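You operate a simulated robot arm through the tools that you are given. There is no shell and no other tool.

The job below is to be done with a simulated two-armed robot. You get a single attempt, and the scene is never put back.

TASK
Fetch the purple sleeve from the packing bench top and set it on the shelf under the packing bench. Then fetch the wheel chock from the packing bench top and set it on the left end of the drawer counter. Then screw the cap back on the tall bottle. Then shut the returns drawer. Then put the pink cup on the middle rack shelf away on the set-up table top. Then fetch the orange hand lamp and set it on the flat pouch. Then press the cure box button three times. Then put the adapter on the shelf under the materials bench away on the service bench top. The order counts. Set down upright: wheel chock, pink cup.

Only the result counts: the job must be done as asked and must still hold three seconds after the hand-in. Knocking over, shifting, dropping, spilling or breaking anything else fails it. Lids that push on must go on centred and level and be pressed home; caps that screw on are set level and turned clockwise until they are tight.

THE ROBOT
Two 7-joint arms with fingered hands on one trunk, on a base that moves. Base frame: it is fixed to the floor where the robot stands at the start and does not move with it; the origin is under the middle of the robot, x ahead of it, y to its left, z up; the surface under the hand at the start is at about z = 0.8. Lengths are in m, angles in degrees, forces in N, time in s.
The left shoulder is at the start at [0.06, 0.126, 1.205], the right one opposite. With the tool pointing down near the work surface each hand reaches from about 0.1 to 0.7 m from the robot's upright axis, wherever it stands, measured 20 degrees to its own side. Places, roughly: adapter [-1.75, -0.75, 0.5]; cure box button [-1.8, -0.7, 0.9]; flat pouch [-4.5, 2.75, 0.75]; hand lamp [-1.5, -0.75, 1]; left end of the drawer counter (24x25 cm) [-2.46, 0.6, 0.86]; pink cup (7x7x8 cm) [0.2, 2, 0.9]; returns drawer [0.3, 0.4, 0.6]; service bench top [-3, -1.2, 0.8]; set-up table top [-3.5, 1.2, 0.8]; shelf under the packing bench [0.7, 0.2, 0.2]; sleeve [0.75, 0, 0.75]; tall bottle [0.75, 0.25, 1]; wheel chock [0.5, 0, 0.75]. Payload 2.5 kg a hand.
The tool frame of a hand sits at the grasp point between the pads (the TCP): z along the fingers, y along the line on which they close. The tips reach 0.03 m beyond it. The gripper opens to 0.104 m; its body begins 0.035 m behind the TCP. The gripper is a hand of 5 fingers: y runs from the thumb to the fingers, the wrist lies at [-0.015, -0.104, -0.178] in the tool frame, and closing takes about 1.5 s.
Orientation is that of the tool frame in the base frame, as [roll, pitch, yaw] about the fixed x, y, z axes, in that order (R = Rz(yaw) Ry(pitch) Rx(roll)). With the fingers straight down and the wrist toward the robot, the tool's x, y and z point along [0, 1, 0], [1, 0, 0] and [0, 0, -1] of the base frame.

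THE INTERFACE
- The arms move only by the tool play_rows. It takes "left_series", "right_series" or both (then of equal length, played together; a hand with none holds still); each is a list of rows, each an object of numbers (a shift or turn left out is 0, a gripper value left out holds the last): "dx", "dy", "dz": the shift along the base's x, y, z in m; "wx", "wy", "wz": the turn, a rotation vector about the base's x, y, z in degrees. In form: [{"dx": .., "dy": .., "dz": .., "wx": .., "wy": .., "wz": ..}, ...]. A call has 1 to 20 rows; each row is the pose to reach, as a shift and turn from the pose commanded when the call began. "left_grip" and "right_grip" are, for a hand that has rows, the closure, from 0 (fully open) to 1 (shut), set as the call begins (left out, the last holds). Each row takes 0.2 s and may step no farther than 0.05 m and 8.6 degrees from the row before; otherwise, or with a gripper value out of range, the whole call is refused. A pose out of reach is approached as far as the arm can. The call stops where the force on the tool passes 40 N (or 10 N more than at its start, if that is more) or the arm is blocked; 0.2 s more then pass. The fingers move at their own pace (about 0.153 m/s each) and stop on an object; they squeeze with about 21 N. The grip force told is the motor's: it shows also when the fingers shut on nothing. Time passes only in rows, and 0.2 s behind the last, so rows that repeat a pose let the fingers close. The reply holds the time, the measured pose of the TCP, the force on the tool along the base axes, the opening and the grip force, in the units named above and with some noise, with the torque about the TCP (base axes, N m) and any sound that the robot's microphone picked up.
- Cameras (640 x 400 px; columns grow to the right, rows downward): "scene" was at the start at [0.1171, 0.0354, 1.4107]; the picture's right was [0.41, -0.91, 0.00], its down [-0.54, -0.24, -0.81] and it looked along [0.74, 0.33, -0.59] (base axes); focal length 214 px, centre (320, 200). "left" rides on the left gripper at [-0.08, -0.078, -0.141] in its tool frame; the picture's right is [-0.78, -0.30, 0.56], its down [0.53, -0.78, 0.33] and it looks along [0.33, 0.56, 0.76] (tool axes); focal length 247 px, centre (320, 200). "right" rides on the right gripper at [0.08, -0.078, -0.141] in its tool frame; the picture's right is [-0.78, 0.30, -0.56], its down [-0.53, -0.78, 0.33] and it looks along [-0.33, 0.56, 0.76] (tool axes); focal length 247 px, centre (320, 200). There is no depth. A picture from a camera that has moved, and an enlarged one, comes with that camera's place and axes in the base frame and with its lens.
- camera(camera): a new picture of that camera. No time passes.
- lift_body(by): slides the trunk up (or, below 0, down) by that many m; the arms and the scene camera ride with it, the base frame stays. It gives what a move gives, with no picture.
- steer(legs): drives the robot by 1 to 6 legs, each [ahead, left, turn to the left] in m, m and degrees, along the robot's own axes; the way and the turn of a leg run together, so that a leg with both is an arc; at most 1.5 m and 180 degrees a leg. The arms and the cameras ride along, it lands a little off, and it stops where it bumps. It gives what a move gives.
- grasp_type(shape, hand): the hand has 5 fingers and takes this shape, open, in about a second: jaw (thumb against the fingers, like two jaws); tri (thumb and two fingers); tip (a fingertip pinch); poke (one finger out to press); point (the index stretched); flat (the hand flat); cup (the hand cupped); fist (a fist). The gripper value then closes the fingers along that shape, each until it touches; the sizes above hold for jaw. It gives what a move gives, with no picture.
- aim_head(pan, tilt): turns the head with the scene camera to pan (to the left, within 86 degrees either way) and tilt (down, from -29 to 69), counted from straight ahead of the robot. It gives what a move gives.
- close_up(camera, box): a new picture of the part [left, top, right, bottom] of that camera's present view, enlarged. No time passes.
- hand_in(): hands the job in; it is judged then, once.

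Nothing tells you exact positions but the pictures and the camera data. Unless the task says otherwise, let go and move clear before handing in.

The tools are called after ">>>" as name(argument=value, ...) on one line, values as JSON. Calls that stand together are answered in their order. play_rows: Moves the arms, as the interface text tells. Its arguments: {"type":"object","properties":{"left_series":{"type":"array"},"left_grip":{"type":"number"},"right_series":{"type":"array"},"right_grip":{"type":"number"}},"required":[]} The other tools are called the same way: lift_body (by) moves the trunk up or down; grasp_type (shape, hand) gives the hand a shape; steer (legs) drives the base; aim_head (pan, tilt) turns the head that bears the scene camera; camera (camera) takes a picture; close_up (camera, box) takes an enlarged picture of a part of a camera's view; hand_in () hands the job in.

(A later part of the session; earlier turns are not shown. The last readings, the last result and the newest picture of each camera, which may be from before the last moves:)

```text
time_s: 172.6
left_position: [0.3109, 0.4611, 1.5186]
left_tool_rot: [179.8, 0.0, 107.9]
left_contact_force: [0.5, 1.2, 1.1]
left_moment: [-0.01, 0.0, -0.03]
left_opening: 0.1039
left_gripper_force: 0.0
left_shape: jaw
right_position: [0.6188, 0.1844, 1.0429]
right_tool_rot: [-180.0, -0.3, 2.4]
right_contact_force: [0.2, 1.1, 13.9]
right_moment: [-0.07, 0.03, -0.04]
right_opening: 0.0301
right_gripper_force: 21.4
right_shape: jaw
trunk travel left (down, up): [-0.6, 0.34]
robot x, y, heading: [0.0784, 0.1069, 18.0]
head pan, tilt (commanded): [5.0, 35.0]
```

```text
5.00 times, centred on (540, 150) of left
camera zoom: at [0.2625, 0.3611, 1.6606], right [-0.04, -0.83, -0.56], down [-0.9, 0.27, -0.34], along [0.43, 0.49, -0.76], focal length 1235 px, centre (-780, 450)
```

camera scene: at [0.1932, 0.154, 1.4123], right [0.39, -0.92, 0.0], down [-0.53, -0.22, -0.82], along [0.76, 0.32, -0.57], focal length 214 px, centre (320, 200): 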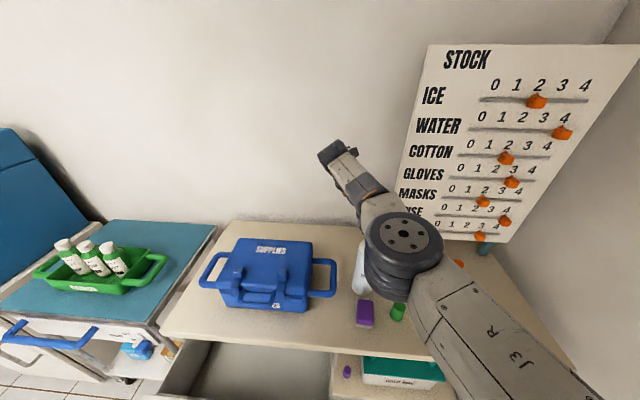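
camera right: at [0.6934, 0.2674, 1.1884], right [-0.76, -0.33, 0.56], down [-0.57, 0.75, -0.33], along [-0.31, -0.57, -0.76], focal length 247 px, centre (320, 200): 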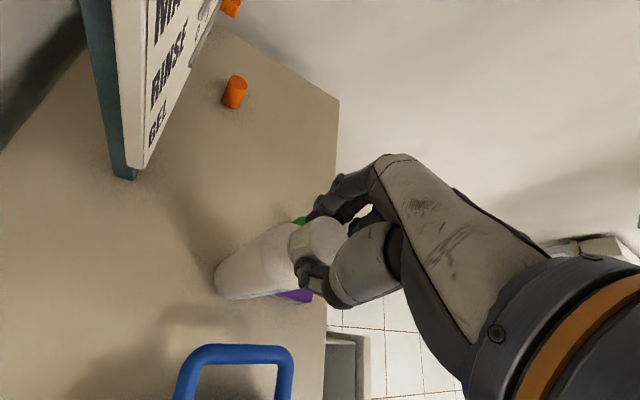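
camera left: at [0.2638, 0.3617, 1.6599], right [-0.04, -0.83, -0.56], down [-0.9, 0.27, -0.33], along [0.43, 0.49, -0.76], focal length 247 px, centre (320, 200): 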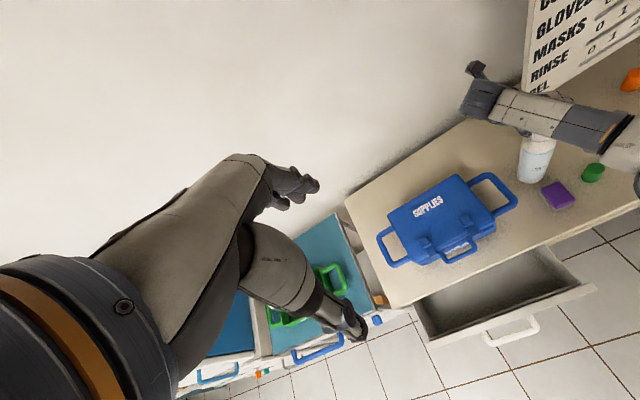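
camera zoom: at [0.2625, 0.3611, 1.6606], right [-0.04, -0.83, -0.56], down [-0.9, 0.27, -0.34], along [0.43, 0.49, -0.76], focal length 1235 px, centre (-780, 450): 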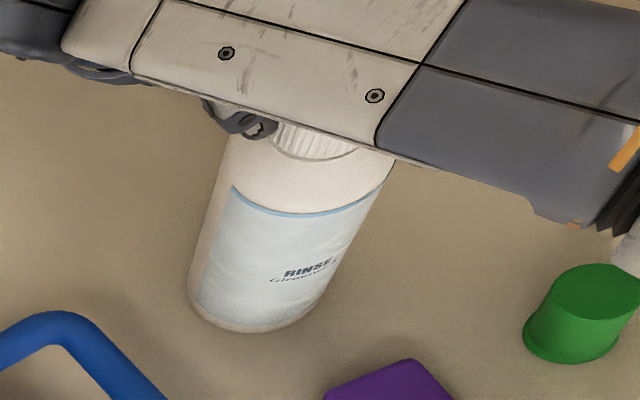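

The bottle is firmly down at about [0.619, 0.185] and its label has not turned, so the cap did. I release, turn the open hand back counter-clockwise, and regrip.

>>> play_rows(right_series=[{"dz": 0.0}, {"dz": 0.002}, {"dz": 0.002}, {"dz": 0.002}, {"dz": 0.002}, {"dz": 0.002}, {"dz": 0.002}], right_grip=0.0)

>>> play_rows(right_series=[{"wz": 8}, {"wz": 16}, {"wz": 24}, {"wz": 32}, {"wz": 40}, {"wz": 48}, {"wz": 56}, {"wz": 64}, {"wz": 72}, {"wz": 80}, {"wz": 88}, {"wz": 96}, {"wz": 104}, {"wz": 112}, {"wz": 120}, {"wz": 128}])

>>> close_up(camera="scene", box=[332, 190, 432, 310])

>>> close_up(camera="right", box=[200, 160, 420, 350])

>>> close_up(camera="left", box=[500, 80, 580, 190])

```text
time_s: 174.2
left_position: [0.3133, 0.4616, 1.5176]
left_tool_rot: [179.9, -0.1, 107.8]
left_contact_force: [0.1, 0.4, -0.9]
left_moment: [-0.02, 0.02, 0.03]
left_opening: 0.1038
left_gripper_force: 0.1
left_shape: jaw
right_position: [0.6188, 0.185, 1.0447]
right_tool_rot: [-179.9, 0.0, 2.5]
right_contact_force: [0.4, -0.3, -0.5]
right_moment: [0.02, 0.0, -0.01]
right_opening: 0.1038
right_gripper_force: 0.1
right_shape: jaw
trunk travel left (down, up): [-0.6, 0.34]
robot x, y, heading: [0.0755, 0.1054, 17.7]
head pan, tilt (commanded): [5.0, 35.0]
```

```text
time_s: 177.6
left_position: [0.3155, 0.4619, 1.5187]
left_tool_rot: [-180.0, 0.0, 107.7]
left_contact_force: [0.2, -1.1, -0.1]
left_moment: [-0.03, 0.04, -0.01]
left_opening: 0.1038
left_gripper_force: 0.0
left_shape: jaw
right_position: [0.6595, 0.3806, 1.06]
right_tool_rot: [180.0, 0.3, 127.0]
right_contact_force: [-0.2, -0.3, 0.5]
right_moment: [-0.04, 0.04, 0.0]
right_opening: 0.1039
right_gripper_force: 0.0
right_shape: jaw
right hand out of reach, approached as far as the arm can: row 1, 2, 3, 4, 5, 6, 7, 8, 9, 10, 11, 12, 13, 14, 15, 16
trunk travel left (down, up): [-0.6, 0.34]
robot x, y, heading: [0.0769, 0.1086, 17.9]
head pan, tilt (commanded): [5.0, 35.0]
```

```text
3.33 times, centred on (382, 250) of scene
camera zoom: at [0.195, 0.1543, 1.4122], right [0.39, -0.92, 0.0], down [-0.53, -0.22, -0.82], along [0.75, 0.32, -0.57], focal length 715 px, centre (113, 33)
```

zoom: 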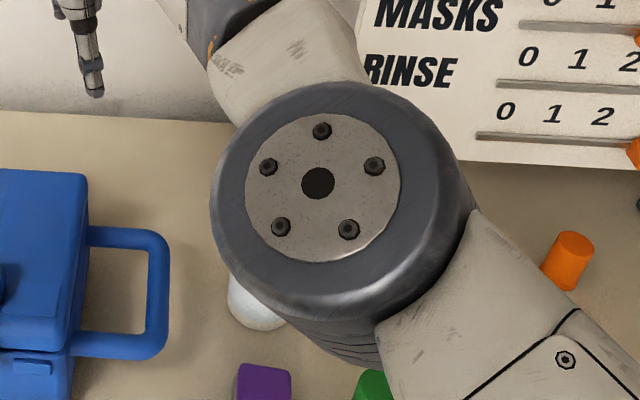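

```text
2.11 times, centred on (310, 255) of right
camera zoom: at [0.5474, 0.3992, 1.2], right [0.7, -0.44, 0.56], down [-0.3, -0.9, -0.33], along [0.65, 0.07, -0.76], focal length 520 px, centre (341, 84)
```

zoom: 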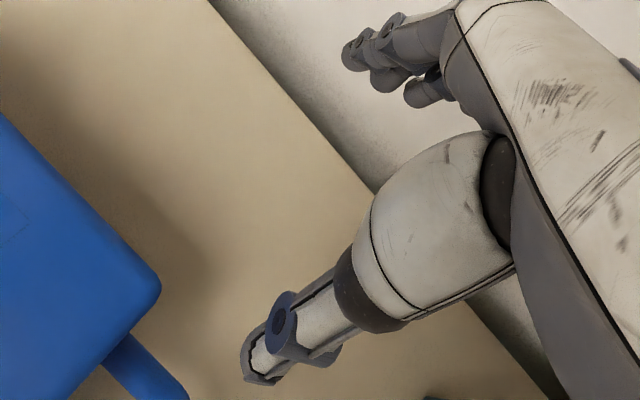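

```text
3.64 times, centred on (540, 135) of left
camera zoom: at [0.266, 0.3621, 1.6597], right [-0.04, -0.83, -0.56], down [-0.9, 0.27, -0.33], along [0.43, 0.49, -0.76], focal length 898 px, centre (-480, 436)
```

zoom: 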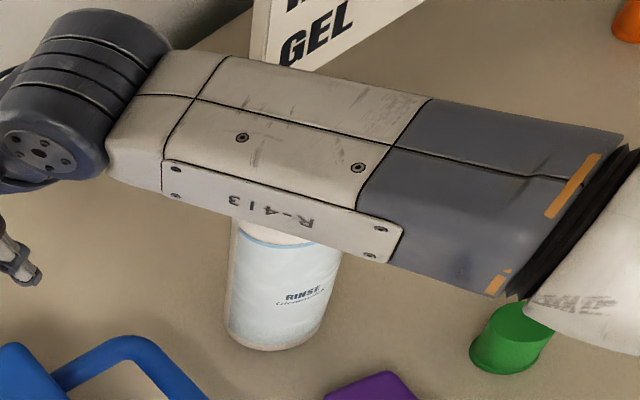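

The arm wandered off sideways while turning back, but the bottle did not move. I raise the hand well clear before returning it.

>>> play_rows(right_series=[{"dz": 0.04}, {"dz": 0.08}, {"dz": 0.12}, {"dz": 0.15}])

>>> camera(camera="scene")

```text
time_s: 178.6
left_position: [0.3132, 0.4623, 1.5182]
left_tool_rot: [179.9, 0.0, 107.8]
left_contact_force: [-0.2, 0.4, 0.4]
left_moment: [0.01, -0.03, -0.02]
left_opening: 0.1037
left_gripper_force: 0.0
left_shape: jaw
right_position: [0.6283, 0.3712, 1.198]
right_tool_rot: [-180.0, 0.3, 127.0]
right_contact_force: [1.0, 0.0, -0.1]
right_moment: [0.01, -0.02, 0.02]
right_opening: 0.1042
right_gripper_force: 0.0
right_shape: jaw
right hand out of reach, approached as far as the arm can: row 1, 2, 3, 4
trunk travel left (down, up): [-0.6, 0.34]
robot x, y, heading: [0.0797, 0.1091, 17.8]
head pan, tilt (commanded): [5.0, 35.0]
```

```text
taken
camera scene: at [0.1928, 0.1537, 1.4125], right [0.39, -0.92, 0.0], down [-0.53, -0.22, -0.82], along [0.76, 0.32, -0.57], focal length 214 px, centre (320, 200)
```

scene: 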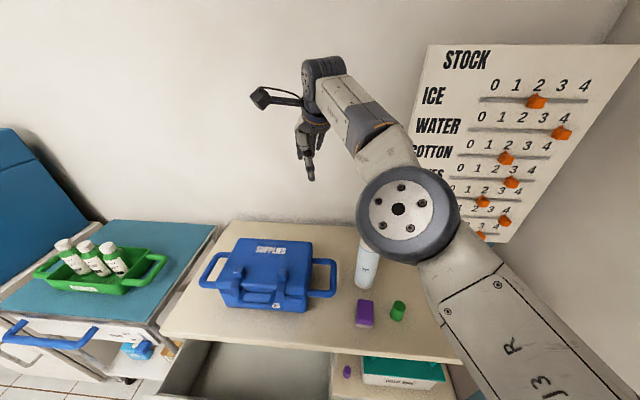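

>>> play_rows(right_series=[{"dx": -0.02, "dy": -0.04}, {"dx": -0.04, "dy": -0.08}, {"dx": -0.06, "dy": -0.12}, {"dx": -0.08, "dy": -0.16}, {"dx": -0.1, "dy": -0.2}, {"dx": -0.12, "dy": -0.24}])

>>> camera(camera="scene")

>>> camera(camera="right")

```text
time_s: 180.0
left_position: [0.3123, 0.4606, 1.5193]
left_tool_rot: [179.9, 0.0, 107.7]
left_contact_force: [0.3, 0.0, 0.1]
left_moment: [-0.02, 0.01, 0.0]
left_opening: 0.104
left_gripper_force: 0.0
left_shape: jaw
right_position: [0.5063, 0.1311, 1.1975]
right_tool_rot: [179.7, 0.4, 126.8]
right_contact_force: [0.2, -0.5, 0.9]
right_moment: [0.0, 0.05, 0.0]
right_opening: 0.1038
right_gripper_force: 0.1
right_shape: jaw
trunk travel left (down, up): [-0.6, 0.34]
robot x, y, heading: [0.0784, 0.1074, 17.6]
head pan, tilt (commanded): [5.0, 35.0]
```

```text
taken
camera scene: at [0.1934, 0.1527, 1.4125], right [0.39, -0.92, 0.0], down [-0.53, -0.22, -0.82], along [0.76, 0.32, -0.57], focal length 214 px, centre (320, 200)
```

scene: 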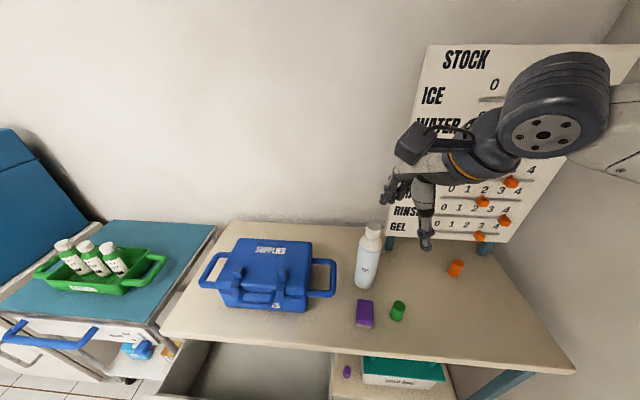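

```text
taken
camera right: at [0.3959, 0.1493, 1.3372], right [0.7, -0.44, 0.56], down [-0.3, -0.9, -0.33], along [0.65, 0.06, -0.76], focal length 247 px, centre (320, 200)
```

right: 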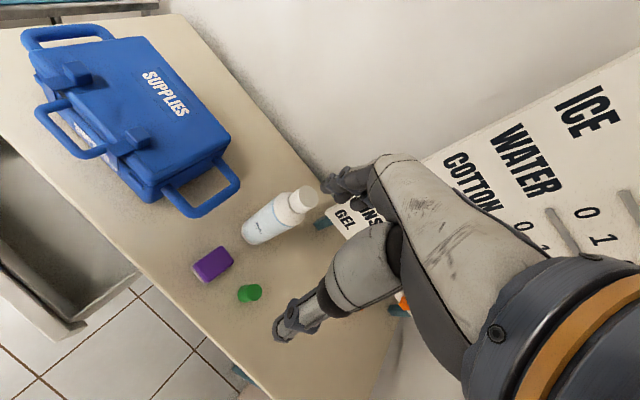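

>>> close_up(camera="scene", box=[330, 210, 410, 310])

>>> close_up(camera="right", box=[230, 160, 350, 260])

>>> close_up(camera="left", box=[500, 80, 580, 190])

```text
4.00 times, centred on (370, 260) of scene
camera zoom: at [0.1934, 0.1527, 1.4125], right [0.39, -0.92, 0.0], down [-0.53, -0.22, -0.82], along [0.76, 0.32, -0.57], focal length 858 px, centre (120, -40)
```

zoom: 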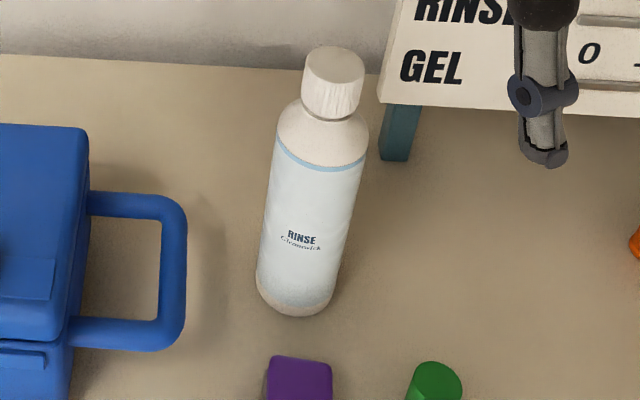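

```text
4.00 times, centred on (290, 210) of right
camera zoom: at [0.3959, 0.1493, 1.3372], right [0.7, -0.44, 0.56], down [-0.3, -0.9, -0.33], along [0.65, 0.06, -0.76], focal length 988 px, centre (440, 160)
```

zoom: 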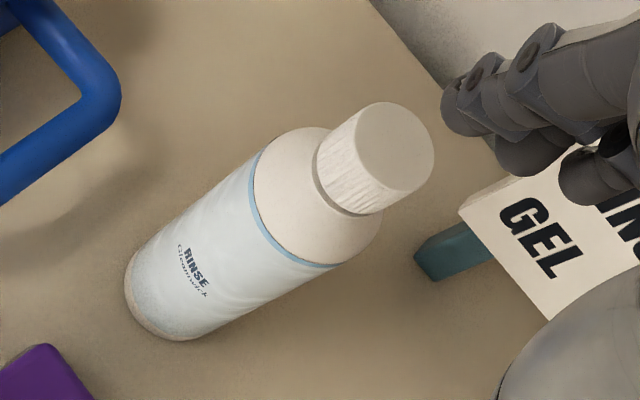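

```text
3.64 times, centred on (540, 135) of left
camera zoom: at [0.2639, 0.3601, 1.6604], right [-0.04, -0.83, -0.56], down [-0.9, 0.27, -0.33], along [0.43, 0.49, -0.76], focal length 898 px, centre (-480, 436)
```

zoom: 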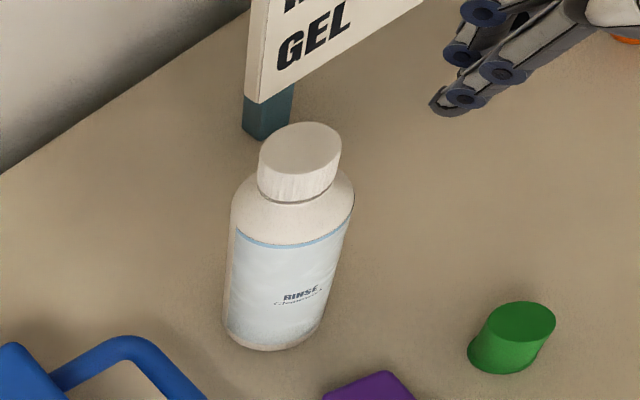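

The cap is on and level, but needs more turns. I hover the open hand over it at yaw 140° for the next stroke.

>>> play_rows(right_series=[{"dx": 0.04, "dy": 0.018, "wz": 4}, {"dx": 0.08, "dy": 0.037, "wz": 8}, {"dx": 0.119, "dy": 0.055, "wz": 13}, {"dx": 0.119, "dy": 0.055, "dz": -0.04, "wz": 13}, {"dx": 0.119, "dy": 0.055, "dz": -0.075, "wz": 13}, {"dx": 0.119, "dy": 0.055, "dz": -0.075, "wz": 13}])

>>> close_up(camera="right", box=[180, 160, 420, 350])

>>> close_up(camera="left", box=[500, 60, 580, 170])

>>> close_up(camera="scene", box=[330, 180, 410, 280])

```text
time_s: 181.4
left_position: [0.3131, 0.4593, 1.5177]
left_tool_rot: [179.9, -0.1, 107.8]
left_contact_force: [-0.4, -0.1, -0.2]
left_moment: [0.01, -0.01, -0.03]
left_opening: 0.1037
left_gripper_force: 0.1
left_shape: jaw
right_position: [0.6268, 0.1879, 1.1214]
right_tool_rot: [179.9, 0.3, 140.0]
right_contact_force: [-1.4, 0.4, -0.2]
right_moment: [-0.04, 0.01, 0.01]
right_opening: 0.1039
right_gripper_force: 0.1
right_shape: jaw
trunk travel left (down, up): [-0.6, 0.34]
robot x, y, heading: [0.0781, 0.1081, 17.7]
head pan, tilt (commanded): [5.0, 35.0]
```

```text
2.11 times, centred on (300, 255) of right
camera zoom: at [0.5141, 0.1815, 1.2618], right [0.78, -0.27, 0.56], down [-0.09, -0.94, -0.33], along [0.62, 0.21, -0.76], focal length 520 px, centre (362, 84)
```

zoom: 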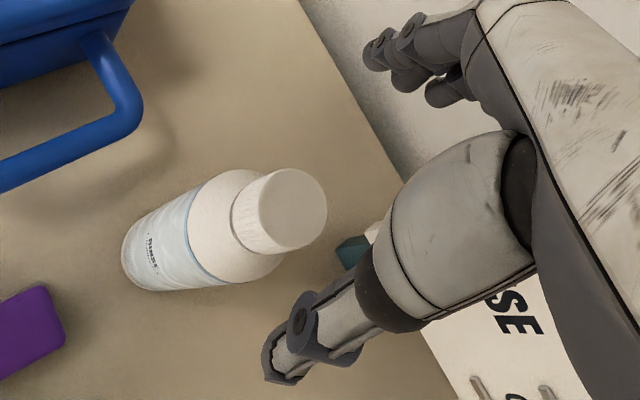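

```text
3.64 times, centred on (540, 115) of left
camera zoom: at [0.2639, 0.3611, 1.6602], right [-0.04, -0.83, -0.56], down [-0.9, 0.27, -0.33], along [0.43, 0.49, -0.76], focal length 898 px, centre (-480, 509)
```

zoom: 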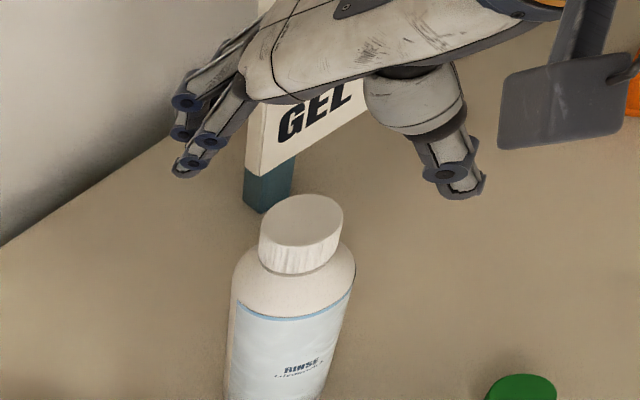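

```text
4.00 times, centred on (370, 230) of scene
camera zoom: at [0.1933, 0.1535, 1.4125], right [0.39, -0.92, 0.0], down [-0.53, -0.22, -0.82], along [0.76, 0.32, -0.57], focal length 858 px, centre (120, 80)
```

zoom: 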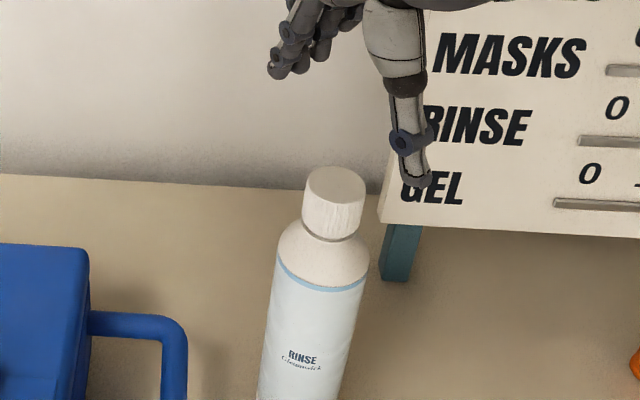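

>>> play_rows(right_series=[{"dx": 0.005, "dy": -0.001, "dz": -0.02}, {"dx": 0.005, "dy": -0.001, "dz": -0.043}, {"dx": 0.005, "dy": -0.001, "dz": -0.043}])

>>> close_up(camera="right", box=[220, 160, 420, 350])

>>> close_up(camera="scene", box=[350, 180, 410, 260])

>>> close_up(camera="left", box=[510, 75, 570, 150])

```text
time_s: 182.2
left_position: [0.3136, 0.4614, 1.5205]
left_tool_rot: [179.9, 0.0, 107.8]
left_contact_force: [-0.3, 0.3, -0.1]
left_moment: [-0.01, -0.03, -0.02]
left_opening: 0.1036
left_gripper_force: 0.1
left_shape: jaw
right_position: [0.6325, 0.1863, 1.0799]
right_tool_rot: [179.8, 0.3, 140.0]
right_contact_force: [-0.4, -0.7, 0.3]
right_moment: [0.03, 0.02, 0.02]
right_opening: 0.104
right_gripper_force: 0.1
right_shape: jaw
trunk travel left (down, up): [-0.6, 0.34]
robot x, y, heading: [0.0775, 0.1042, 18.0]
head pan, tilt (commanded): [5.0, 35.0]
```

```text
2.11 times, centred on (320, 255) of right
camera zoom: at [0.5197, 0.1796, 1.2194], right [0.78, -0.27, 0.56], down [-0.09, -0.94, -0.33], along [0.62, 0.21, -0.76], focal length 520 px, centre (320, 84)
```

zoom: 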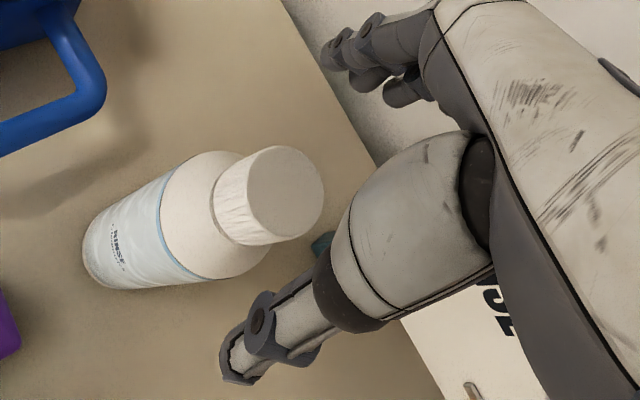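

```text
5.00 times, centred on (380, 220) of scene
camera zoom: at [0.1935, 0.1536, 1.4125], right [0.39, -0.92, 0.0], down [-0.53, -0.22, -0.82], along [0.76, 0.32, -0.57], focal length 1072 px, centre (20, 100)
```

zoom: 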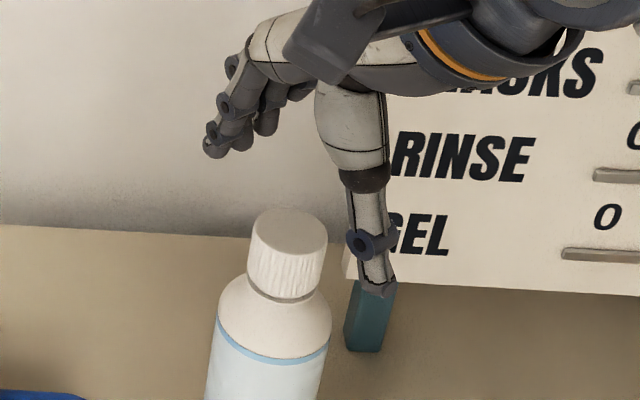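

```text
5.33 times, centred on (540, 112) of left
camera zoom: at [0.264, 0.3613, 1.6601], right [-0.04, -0.83, -0.56], down [-0.9, 0.27, -0.33], along [0.43, 0.49, -0.76], focal length 1317 px, centre (-853, 667)
```

zoom: 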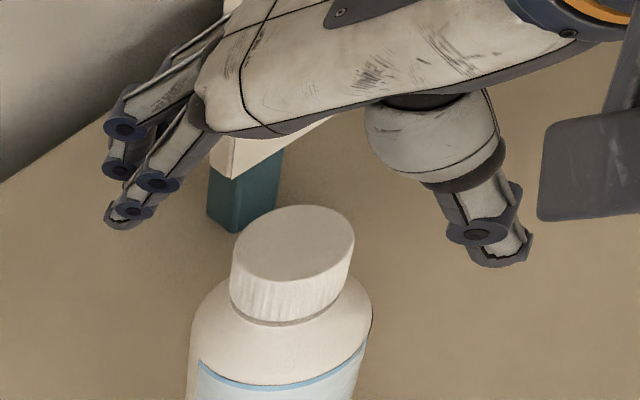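

>>> play_rows(right_series=[{"dx": 0.002, "dz": -0.018}, {"dx": 0.002, "dz": -0.035}, {"dx": 0.002, "dz": -0.035}])

>>> play_rows(right_series=[{"dz": 0}, {"dz": 0}, {"dz": 0}, {"dz": 0}, {"dz": 0}, {"dz": 0}, {"dz": 0}, {"dz": 0}], right_grip=1.0)

>>> close_up(camera="right", box=[220, 160, 420, 350])

>>> close_up(camera="left", box=[510, 75, 570, 150])

```text
time_s: 183.0
left_position: [0.3141, 0.4607, 1.5185]
left_tool_rot: [179.9, 0.0, 107.8]
left_contact_force: [-0.4, 0.5, -0.1]
left_moment: [-0.01, -0.01, 0.0]
left_opening: 0.1039
left_gripper_force: 0.1
left_shape: jaw
right_position: [0.6343, 0.1854, 1.0449]
right_tool_rot: [-179.8, 0.3, 140.1]
right_contact_force: [-0.8, 0.3, -0.1]
right_moment: [0.01, 0.01, -0.01]
right_opening: 0.104
right_gripper_force: 0.1
right_shape: jaw
trunk travel left (down, up): [-0.6, 0.34]
robot x, y, heading: [0.0778, 0.1092, 17.9]
head pan, tilt (commanded): [5.0, 35.0]
```

```text
time_s: 184.8
left_position: [0.3142, 0.461, 1.5185]
left_tool_rot: [179.9, 0.0, 107.9]
left_contact_force: [-0.3, -0.4, -0.5]
left_moment: [0.01, -0.01, -0.02]
left_opening: 0.1038
left_gripper_force: 0.0
left_shape: jaw
right_position: [0.6337, 0.1857, 1.0451]
right_tool_rot: [179.9, 0.3, 139.9]
right_contact_force: [0.3, 0.2, -0.9]
right_moment: [-0.03, -0.03, 0.01]
right_opening: 0.0303
right_gripper_force: 21.1
right_shape: jaw
trunk travel left (down, up): [-0.6, 0.34]
robot x, y, heading: [0.0767, 0.1067, 17.6]
head pan, tilt (commanded): [5.0, 35.0]
```

```text
2.11 times, centred on (320, 255) of right
camera zoom: at [0.522, 0.1797, 1.1847], right [0.78, -0.27, 0.56], down [-0.09, -0.94, -0.33], along [0.62, 0.21, -0.76], focal length 520 px, centre (320, 84)
```

zoom: 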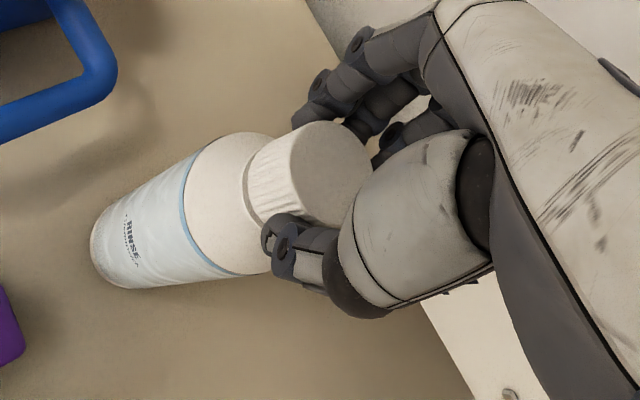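

```text
5.33 times, centred on (540, 112) of left
camera zoom: at [0.2642, 0.3613, 1.6601], right [-0.04, -0.83, -0.56], down [-0.9, 0.27, -0.33], along [0.43, 0.49, -0.76], focal length 1317 px, centre (-853, 667)
```

zoom: 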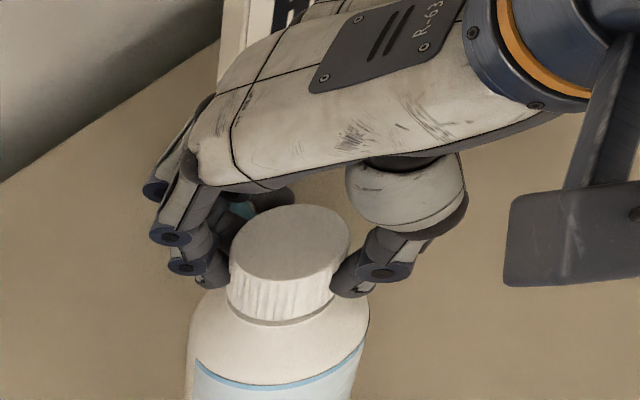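

Regripped and centred. I press lightly and turn clockwise again.

>>> play_rows(right_series=[{"dz": -0.002}, {"dz": -0.004}, {"dz": -0.004, "wz": -8}, {"dz": -0.004, "wz": -16}, {"dz": -0.004, "wz": -24}, {"dz": -0.004, "wz": -32}, {"dz": -0.004, "wz": -40}, {"dz": -0.004, "wz": -48}])

>>> play_rows(right_series=[{"wz": -8}, {"wz": -16}, {"wz": -24}, {"wz": -32}, {"wz": -40}])

>>> close_up(camera="left", box=[500, 75, 580, 190])

>>> close_up(camera="scene", box=[332, 190, 412, 290])

```text
time_s: 186.6
left_position: [0.313, 0.4618, 1.5173]
left_tool_rot: [179.9, 0.0, 107.8]
left_contact_force: [-0.1, 0.1, -0.1]
left_moment: [0.02, -0.02, -0.03]
left_opening: 0.1037
left_gripper_force: 0.1
left_shape: jaw
right_position: [0.6343, 0.1862, 1.0416]
right_tool_rot: [179.8, 0.2, 91.8]
right_contact_force: [0.7, -0.8, 9.5]
right_moment: [-0.02, -0.12, 0.02]
right_opening: 0.0308
right_gripper_force: 21.4
right_shape: jaw
trunk travel left (down, up): [-0.6, 0.34]
robot x, y, heading: [0.0749, 0.1055, 17.8]
head pan, tilt (commanded): [5.0, 35.0]
```

```text
time_s: 187.8
left_position: [0.3118, 0.4603, 1.5182]
left_tool_rot: [179.8, 0.0, 107.8]
left_contact_force: [-0.8, -0.6, 0.3]
left_moment: [0.01, -0.03, 0.01]
left_opening: 0.1038
left_gripper_force: 0.1
left_shape: jaw
right_position: [0.6338, 0.1854, 1.0422]
right_tool_rot: [179.9, 0.3, 51.7]
right_contact_force: [1.3, -1.2, 9.7]
right_moment: [-0.12, -0.12, 0.02]
right_opening: 0.0303
right_gripper_force: 20.5
right_shape: jaw
trunk travel left (down, up): [-0.6, 0.34]
robot x, y, heading: [0.0749, 0.1082, 17.7]
head pan, tilt (commanded): [5.0, 35.0]
```

```text
3.48 times, centred on (540, 132) of left
camera zoom: at [0.2631, 0.3613, 1.6603], right [-0.04, -0.83, -0.56], down [-0.9, 0.27, -0.34], along [0.43, 0.49, -0.76], focal length 859 px, centre (-445, 435)
```

zoom: 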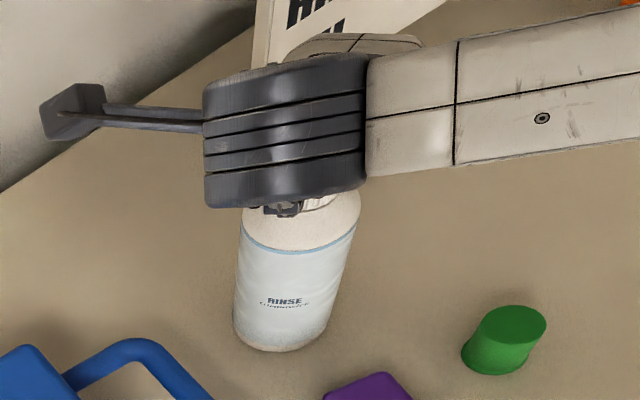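

```text
4.00 times, centred on (372, 240) of scene
camera zoom: at [0.1927, 0.1536, 1.4125], right [0.39, -0.92, 0.0], down [-0.53, -0.22, -0.82], along [0.76, 0.32, -0.57], focal length 858 px, centre (112, 40)
```

zoom: 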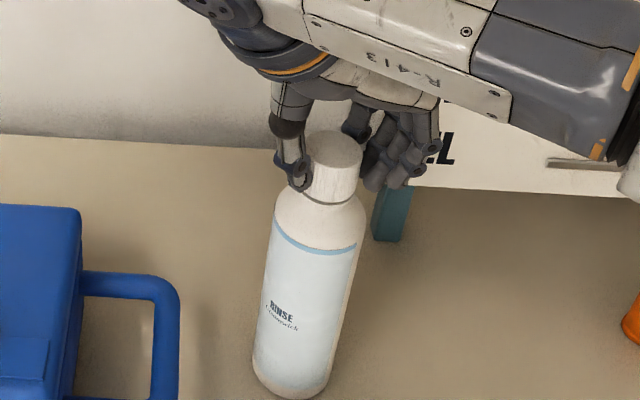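

The bottle's label has now turned about 28° with the cap, so the thread is gripping. I unload the downward push and turn a little further to see whether cap and bottle now turn together.

>>> play_rows(right_series=[{"dz": 0.002}, {"dz": 0.0025}, {"dz": 0.0025}])

>>> play_rows(right_series=[{"wz": -7}, {"wz": -13}, {"wz": -13}])

>>> close_up(camera="scene", box=[332, 190, 412, 290])

```text
time_s: 188.6
left_position: [0.3136, 0.461, 1.5195]
left_tool_rot: [179.9, 0.0, 107.8]
left_contact_force: [-1.3, 0.8, -0.3]
left_moment: [0.0, 0.03, 0.03]
left_opening: 0.1041
left_gripper_force: 0.1
left_shape: jaw
right_position: [0.6336, 0.1862, 1.0446]
right_tool_rot: [180.0, 0.3, 52.0]
right_contact_force: [0.6, -0.5, 1.2]
right_moment: [-0.09, -0.06, -0.02]
right_opening: 0.0306
right_gripper_force: 21.2
right_shape: jaw
trunk travel left (down, up): [-0.6, 0.34]
robot x, y, heading: [0.0791, 0.1082, 18.0]
head pan, tilt (commanded): [5.0, 35.0]
```

```text
time_s: 189.4
left_position: [0.3137, 0.4616, 1.5179]
left_tool_rot: [179.9, 0.0, 107.8]
left_contact_force: [1.2, -0.5, 0.0]
left_moment: [0.0, -0.03, -0.02]
left_opening: 0.1042
left_gripper_force: 0.1
left_shape: jaw
right_position: [0.6345, 0.1862, 1.0439]
right_tool_rot: [-179.9, 0.3, 38.9]
right_contact_force: [-0.5, 0.2, -0.3]
right_moment: [-0.01, -0.05, -0.03]
right_opening: 0.0303
right_gripper_force: 21.1
right_shape: jaw
trunk travel left (down, up): [-0.6, 0.34]
robot x, y, heading: [0.0822, 0.1094, 17.7]
head pan, tilt (commanded): [5.0, 35.0]
```

```text
4.00 times, centred on (372, 240) of scene
camera zoom: at [0.1936, 0.1536, 1.4124], right [0.39, -0.92, 0.0], down [-0.53, -0.22, -0.82], along [0.76, 0.32, -0.57], focal length 858 px, centre (112, 40)
```

zoom: 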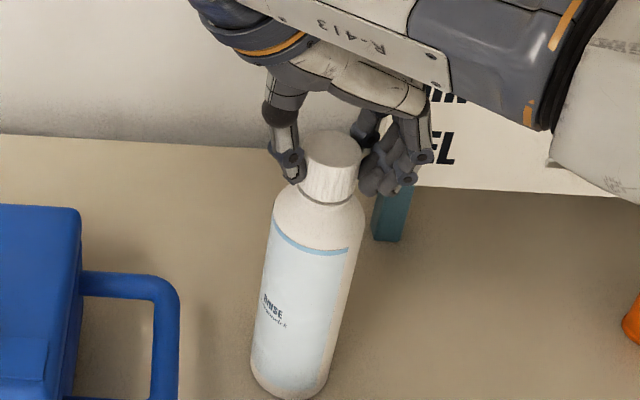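

Cap and bottle now turn together one-to-one. I test the joint by lifting gently one centimetre.

>>> play_rows(right_series=[{"dz": 0.004}, {"dz": 0.008}, {"dz": 0.012}, {"dz": 0.012}])

>>> close_up(camera="scene", box=[332, 190, 412, 290])

>>> close_up(camera="left", box=[500, 110, 580, 190])

```text
time_s: 190.4
left_position: [0.3141, 0.4626, 1.5189]
left_tool_rot: [179.8, 0.0, 107.8]
left_contact_force: [0.9, -0.2, 0.5]
left_moment: [-0.03, -0.01, 0.02]
left_opening: 0.1039
left_gripper_force: 0.2
left_shape: jaw
right_position: [0.6341, 0.1863, 1.0572]
right_tool_rot: [180.0, 0.3, 39.0]
right_contact_force: [0.6, 0.5, -2.3]
right_moment: [0.01, -0.03, -0.03]
right_opening: 0.0306
right_gripper_force: 21.1
right_shape: jaw
trunk travel left (down, up): [-0.6, 0.34]
robot x, y, heading: [0.081, 0.1093, 17.6]
head pan, tilt (commanded): [5.0, 35.0]
```

```text
4.00 times, centred on (372, 240) of scene
camera zoom: at [0.1938, 0.1536, 1.4124], right [0.39, -0.92, 0.0], down [-0.53, -0.22, -0.82], along [0.76, 0.32, -0.57], focal length 858 px, centre (112, 40)
```

zoom: 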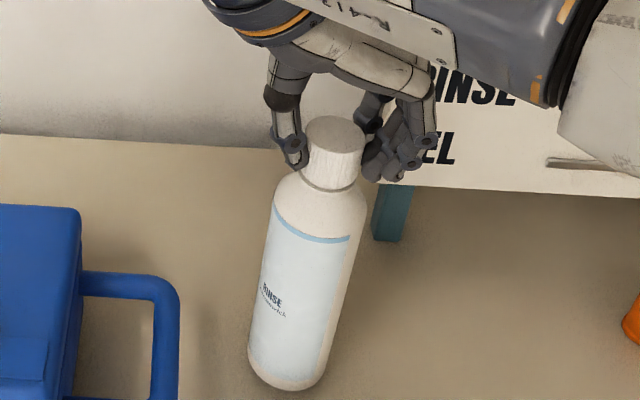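

```text
5.00 times, centred on (540, 150) of left
camera zoom: at [0.2644, 0.3613, 1.6601], right [-0.04, -0.83, -0.56], down [-0.9, 0.27, -0.33], along [0.43, 0.49, -0.76], focal length 1235 px, centre (-780, 450)
```

zoom: 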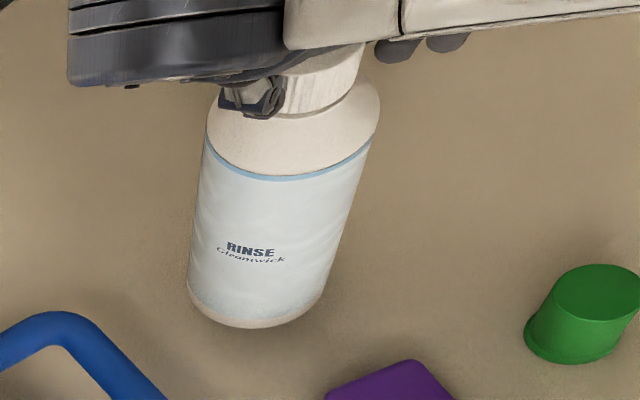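

The whole bottle lifts with the cap, so the thread has caught. I set it back near its original spot and then tighten with a firmer downward push.

>>> play_rows(right_series=[{"dx": 0.007, "dy": 0.001}, {"dx": 0.014, "dy": 0.002}, {"dx": 0.014, "dy": 0.002, "dz": -0.006}, {"dx": 0.014, "dy": 0.002, "dz": -0.012}, {"dx": 0.014, "dy": 0.002, "dz": -0.016}, {"dx": 0.014, "dy": 0.002, "dz": -0.016}])

>>> play_rows(right_series=[{"dz": 0.0}, {"dz": 0.002}, {"dz": 0.002}, {"dz": 0.002}, {"dz": 0.002}, {"dz": 0.002}, {"dz": 0.002}], right_grip=0.0)

>>> play_rows(right_series=[{"wz": 8}, {"wz": 16}, {"wz": 24}, {"wz": 32}])

>>> close_up(camera="scene", box=[332, 190, 412, 290])

```text
time_s: 191.8
left_position: [0.3126, 0.462, 1.5189]
left_tool_rot: [179.7, 0.1, 107.8]
left_contact_force: [0.6, -0.3, 0.8]
left_moment: [0.0, 0.01, -0.01]
left_opening: 0.1039
left_gripper_force: 0.0
left_shape: jaw
right_position: [0.6472, 0.1883, 1.0432]
right_tool_rot: [179.8, 0.1, 38.9]
right_contact_force: [-0.9, -0.2, 11.2]
right_moment: [-0.02, 0.03, -0.02]
right_opening: 0.031
right_gripper_force: 20.6
right_shape: jaw
trunk travel left (down, up): [-0.6, 0.34]
robot x, y, heading: [0.0789, 0.1051, 17.6]
head pan, tilt (commanded): [5.0, 35.0]
```

```text
time_s: 193.4
left_position: [0.3129, 0.4606, 1.5185]
left_tool_rot: [179.8, 0.0, 107.7]
left_contact_force: [0.1, 0.0, 0.7]
left_moment: [0.0, 0.02, 0.01]
left_opening: 0.104
left_gripper_force: 0.1
left_shape: jaw
right_position: [0.6477, 0.1885, 1.0416]
right_tool_rot: [-180.0, 0.3, 39.0]
right_contact_force: [-0.4, 0.1, -0.3]
right_moment: [0.04, -0.01, -0.02]
right_opening: 0.1039
right_gripper_force: 0.1
right_shape: jaw
trunk travel left (down, up): [-0.6, 0.34]
robot x, y, heading: [0.0779, 0.1131, 17.5]
head pan, tilt (commanded): [5.0, 35.0]
```

```text
time_s: 194.4
left_position: [0.3134, 0.4608, 1.5191]
left_tool_rot: [179.9, 0.0, 107.8]
left_contact_force: [0.1, -0.4, 0.1]
left_moment: [-0.01, 0.03, -0.02]
left_opening: 0.1037
left_gripper_force: 0.1
left_shape: jaw
right_position: [0.6478, 0.1872, 1.0412]
right_tool_rot: [180.0, 0.3, 71.1]
right_contact_force: [0.0, 0.1, 0.4]
right_moment: [0.02, 0.0, 0.01]
right_opening: 0.1038
right_gripper_force: 0.0
right_shape: jaw
trunk travel left (down, up): [-0.6, 0.34]
robot x, y, heading: [0.0754, 0.1115, 18.0]
head pan, tilt (commanded): [5.0, 35.0]
```

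```text
4.00 times, centred on (372, 240) of scene
camera zoom: at [0.1935, 0.1534, 1.4125], right [0.39, -0.92, 0.0], down [-0.53, -0.22, -0.82], along [0.76, 0.32, -0.57], focal length 858 px, centre (112, 40)
```

zoom: 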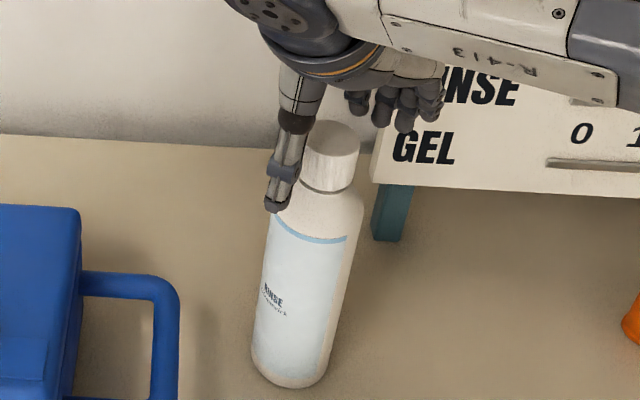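

>>> play_rows(right_series=[{"wz": 8}, {"wz": 16}, {"wz": 24}, {"wz": 32}, {"wz": 40}, {"wz": 48}, {"wz": 56}, {"wz": 64}, {"wz": 68}, {"wz": 68}])

>>> close_up(camera="right", box=[220, 160, 420, 350])

```text
time_s: 196.6
left_position: [0.3141, 0.4617, 1.5188]
left_tool_rot: [180.0, 0.0, 107.8]
left_contact_force: [1.0, -0.7, -0.7]
left_moment: [0.0, 0.01, -0.01]
left_opening: 0.1037
left_gripper_force: 0.0
left_shape: jaw
right_position: [0.6483, 0.1894, 1.042]
right_tool_rot: [180.0, 0.2, 139.0]
right_contact_force: [0.2, -0.3, -0.3]
right_moment: [0.04, 0.03, 0.0]
right_opening: 0.1038
right_gripper_force: 0.1
right_shape: jaw
trunk travel left (down, up): [-0.6, 0.34]
robot x, y, heading: [0.0749, 0.1086, 17.5]
head pan, tilt (commanded): [5.0, 35.0]
```

```text
2.11 times, centred on (320, 255) of right
camera zoom: at [0.5359, 0.1831, 1.1817], right [0.78, -0.28, 0.56], down [-0.1, -0.94, -0.33], along [0.62, 0.2, -0.76], focal length 520 px, centre (320, 84)
```

zoom: 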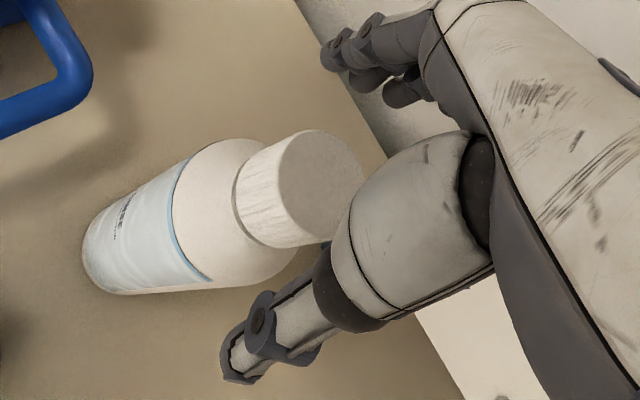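

>>> play_rows(right_series=[{"dx": -0.004, "dy": -0.005, "dz": 0.002}, {"dx": -0.004, "dy": -0.005, "dz": 0.002}])

>>> play_rows(right_series=[{"dz": 0}, {"dz": 0}, {"dz": 0}, {"dz": 0}, {"dz": 0}, {"dz": 0}, {"dz": 0}, {"dz": 0}], right_grip=1.0)

>>> play_rows(right_series=[{"dz": -0.004}, {"dz": -0.008}, {"dz": -0.008}])

>>> close_up(camera="scene", box=[332, 190, 412, 290])

```text
time_s: 197.2
left_position: [0.3132, 0.4616, 1.5179]
left_tool_rot: [179.9, 0.0, 107.8]
left_contact_force: [0.0, 0.9, -0.8]
left_moment: [0.0, -0.01, 0.01]
left_opening: 0.1039
left_gripper_force: 0.1
left_shape: jaw
right_position: [0.6438, 0.1836, 1.0448]
right_tool_rot: [179.9, 0.3, 139.1]
right_contact_force: [-0.6, 0.2, 0.1]
right_moment: [-0.02, -0.02, 0.02]
right_opening: 0.1034
right_gripper_force: 0.0
right_shape: jaw
trunk travel left (down, up): [-0.6, 0.34]
robot x, y, heading: [0.0772, 0.1058, 17.5]
head pan, tilt (commanded): [5.0, 35.0]
```

```text
time_s: 199.0
left_position: [0.314, 0.4616, 1.519]
left_tool_rot: [179.9, 0.1, 107.8]
left_contact_force: [0.7, 0.0, 0.6]
left_moment: [0.0, -0.01, 0.03]
left_opening: 0.1039
left_gripper_force: 0.2
left_shape: jaw
right_position: [0.6437, 0.1837, 1.0448]
right_tool_rot: [-180.0, 0.3, 138.9]
right_contact_force: [0.4, 0.4, -0.2]
right_moment: [-0.01, -0.02, -0.05]
right_opening: 0.0295
right_gripper_force: 21.4
right_shape: jaw
trunk travel left (down, up): [-0.6, 0.34]
robot x, y, heading: [0.0785, 0.1093, 17.7]
head pan, tilt (commanded): [5.0, 35.0]
```

```text
time_s: 199.8
left_position: [0.3117, 0.4602, 1.5209]
left_tool_rot: [179.8, -0.1, 107.8]
left_contact_force: [0.5, -0.4, -0.8]
left_moment: [0.0, 0.02, -0.01]
left_opening: 0.1036
left_gripper_force: 0.0
left_shape: jaw
right_position: [0.6438, 0.1837, 1.0408]
right_tool_rot: [179.4, 0.3, 138.8]
right_contact_force: [1.6, -1.4, 20.5]
right_moment: [0.04, -0.1, -0.02]
right_opening: 0.0311
right_gripper_force: 21.4
right_shape: jaw
trunk travel left (down, up): [-0.6, 0.34]
robot x, y, heading: [0.0733, 0.1082, 17.8]
head pan, tilt (commanded): [5.0, 35.0]
```

```text
4.00 times, centred on (372, 240) of scene
camera zoom: at [0.1915, 0.1531, 1.413], right [0.39, -0.92, 0.0], down [-0.53, -0.22, -0.82], along [0.76, 0.32, -0.57], focal length 858 px, centre (112, 40)
```

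zoom: 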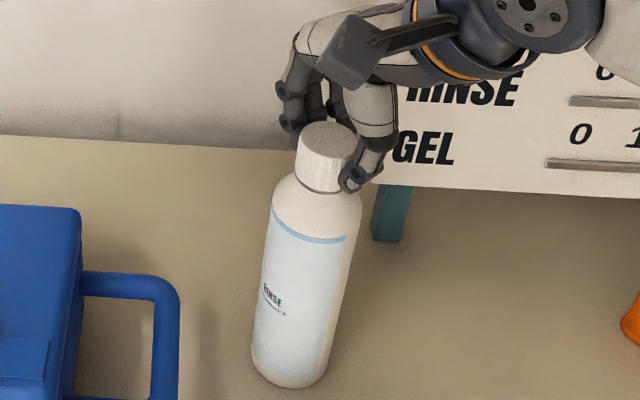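

>>> play_rows(right_series=[{"dz": -0.003}, {"dz": -0.003, "wz": -8}, {"dz": -0.003, "wz": -16}, {"dz": -0.003, "wz": -24}, {"dz": -0.003, "wz": -32}, {"dz": -0.003, "wz": -40}])

>>> close_up(camera="scene", box=[332, 190, 412, 290])

```text
time_s: 201.2
left_position: [0.3103, 0.4608, 1.5191]
left_tool_rot: [179.8, 0.1, 107.8]
left_contact_force: [-0.2, 1.0, 0.7]
left_moment: [0.01, 0.0, 0.01]
left_opening: 0.1038
left_gripper_force: 0.1
left_shape: jaw
right_position: [0.6447, 0.1847, 1.0389]
right_tool_rot: [179.3, -0.1, 98.8]
right_contact_force: [0.7, 1.0, 26.2]
right_moment: [0.03, -0.16, 0.18]
right_opening: 0.0317
right_gripper_force: 20.9
right_shape: jaw
trunk travel left (down, up): [-0.6, 0.34]
robot x, y, heading: [0.076, 0.1101, 18.0]
head pan, tilt (commanded): [5.0, 35.0]
```

```text
4.00 times, centred on (372, 240) of scene
camera zoom: at [0.1911, 0.1535, 1.4128], right [0.39, -0.92, 0.0], down [-0.53, -0.22, -0.82], along [0.76, 0.32, -0.57], focal length 858 px, centre (112, 40)
```

zoom: 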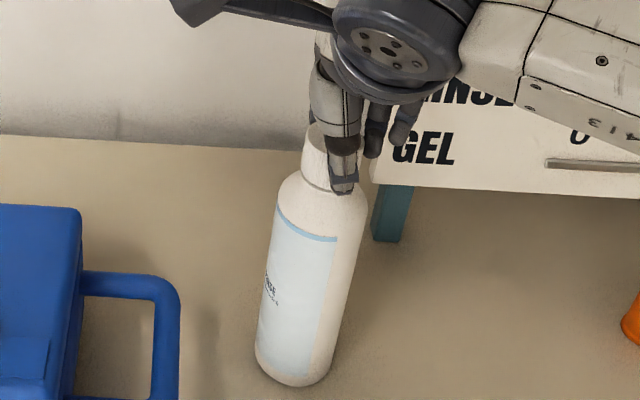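

>>> play_rows(right_series=[{"wz": -8}, {"wz": -16}, {"wz": -24}, {"wz": -32}, {"wz": -40}, {"wz": -48}])

>>> close_up(camera="scene", box=[332, 190, 412, 290])

>>> close_up(camera="left", box=[500, 90, 580, 190])

```text
time_s: 202.6
left_position: [0.3111, 0.4616, 1.5198]
left_tool_rot: [179.7, 0.2, 107.8]
left_contact_force: [0.1, 0.7, 0.3]
left_moment: [0.0, -0.03, -0.01]
left_opening: 0.1039
left_gripper_force: 0.0
left_shape: jaw
right_position: [0.6444, 0.1819, 1.0382]
right_tool_rot: [179.5, -0.1, 50.6]
right_contact_force: [0.7, -0.3, 26.8]
right_moment: [-0.2, -0.12, 0.23]
right_opening: 0.0317
right_gripper_force: 21.1
right_shape: jaw
trunk travel left (down, up): [-0.6, 0.34]
robot x, y, heading: [0.0776, 0.1061, 17.8]
head pan, tilt (commanded): [5.0, 35.0]
```

```text
4.00 times, centred on (372, 240) of scene
camera zoom: at [0.1907, 0.1534, 1.4128], right [0.39, -0.92, 0.0], down [-0.53, -0.22, -0.82], along [0.76, 0.32, -0.57], focal length 858 px, centre (112, 40)
```

zoom: 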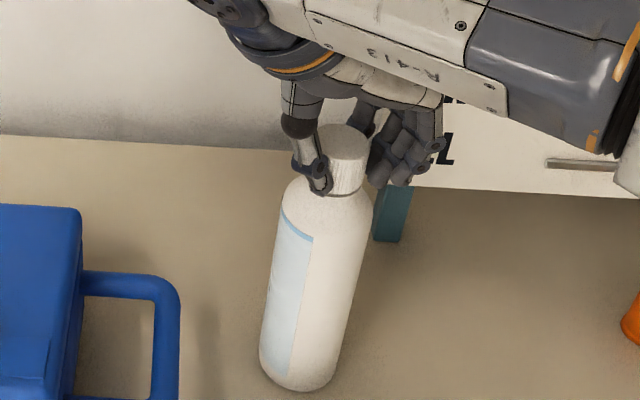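

```text
4.00 times, centred on (540, 140) of left
camera zoom: at [0.2606, 0.361, 1.6607], right [-0.04, -0.83, -0.56], down [-0.9, 0.27, -0.34], along [0.43, 0.49, -0.76], focal length 988 px, centre (-560, 440)
```

zoom: 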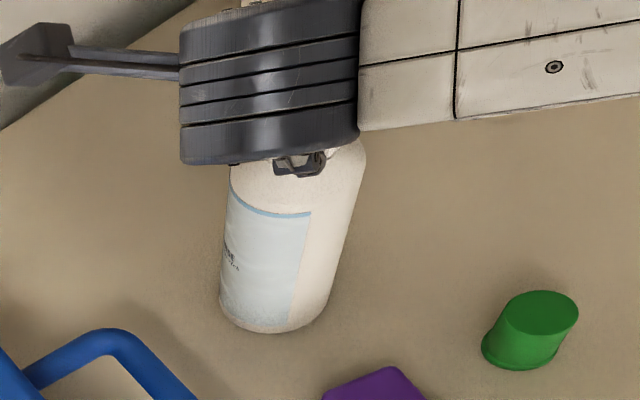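

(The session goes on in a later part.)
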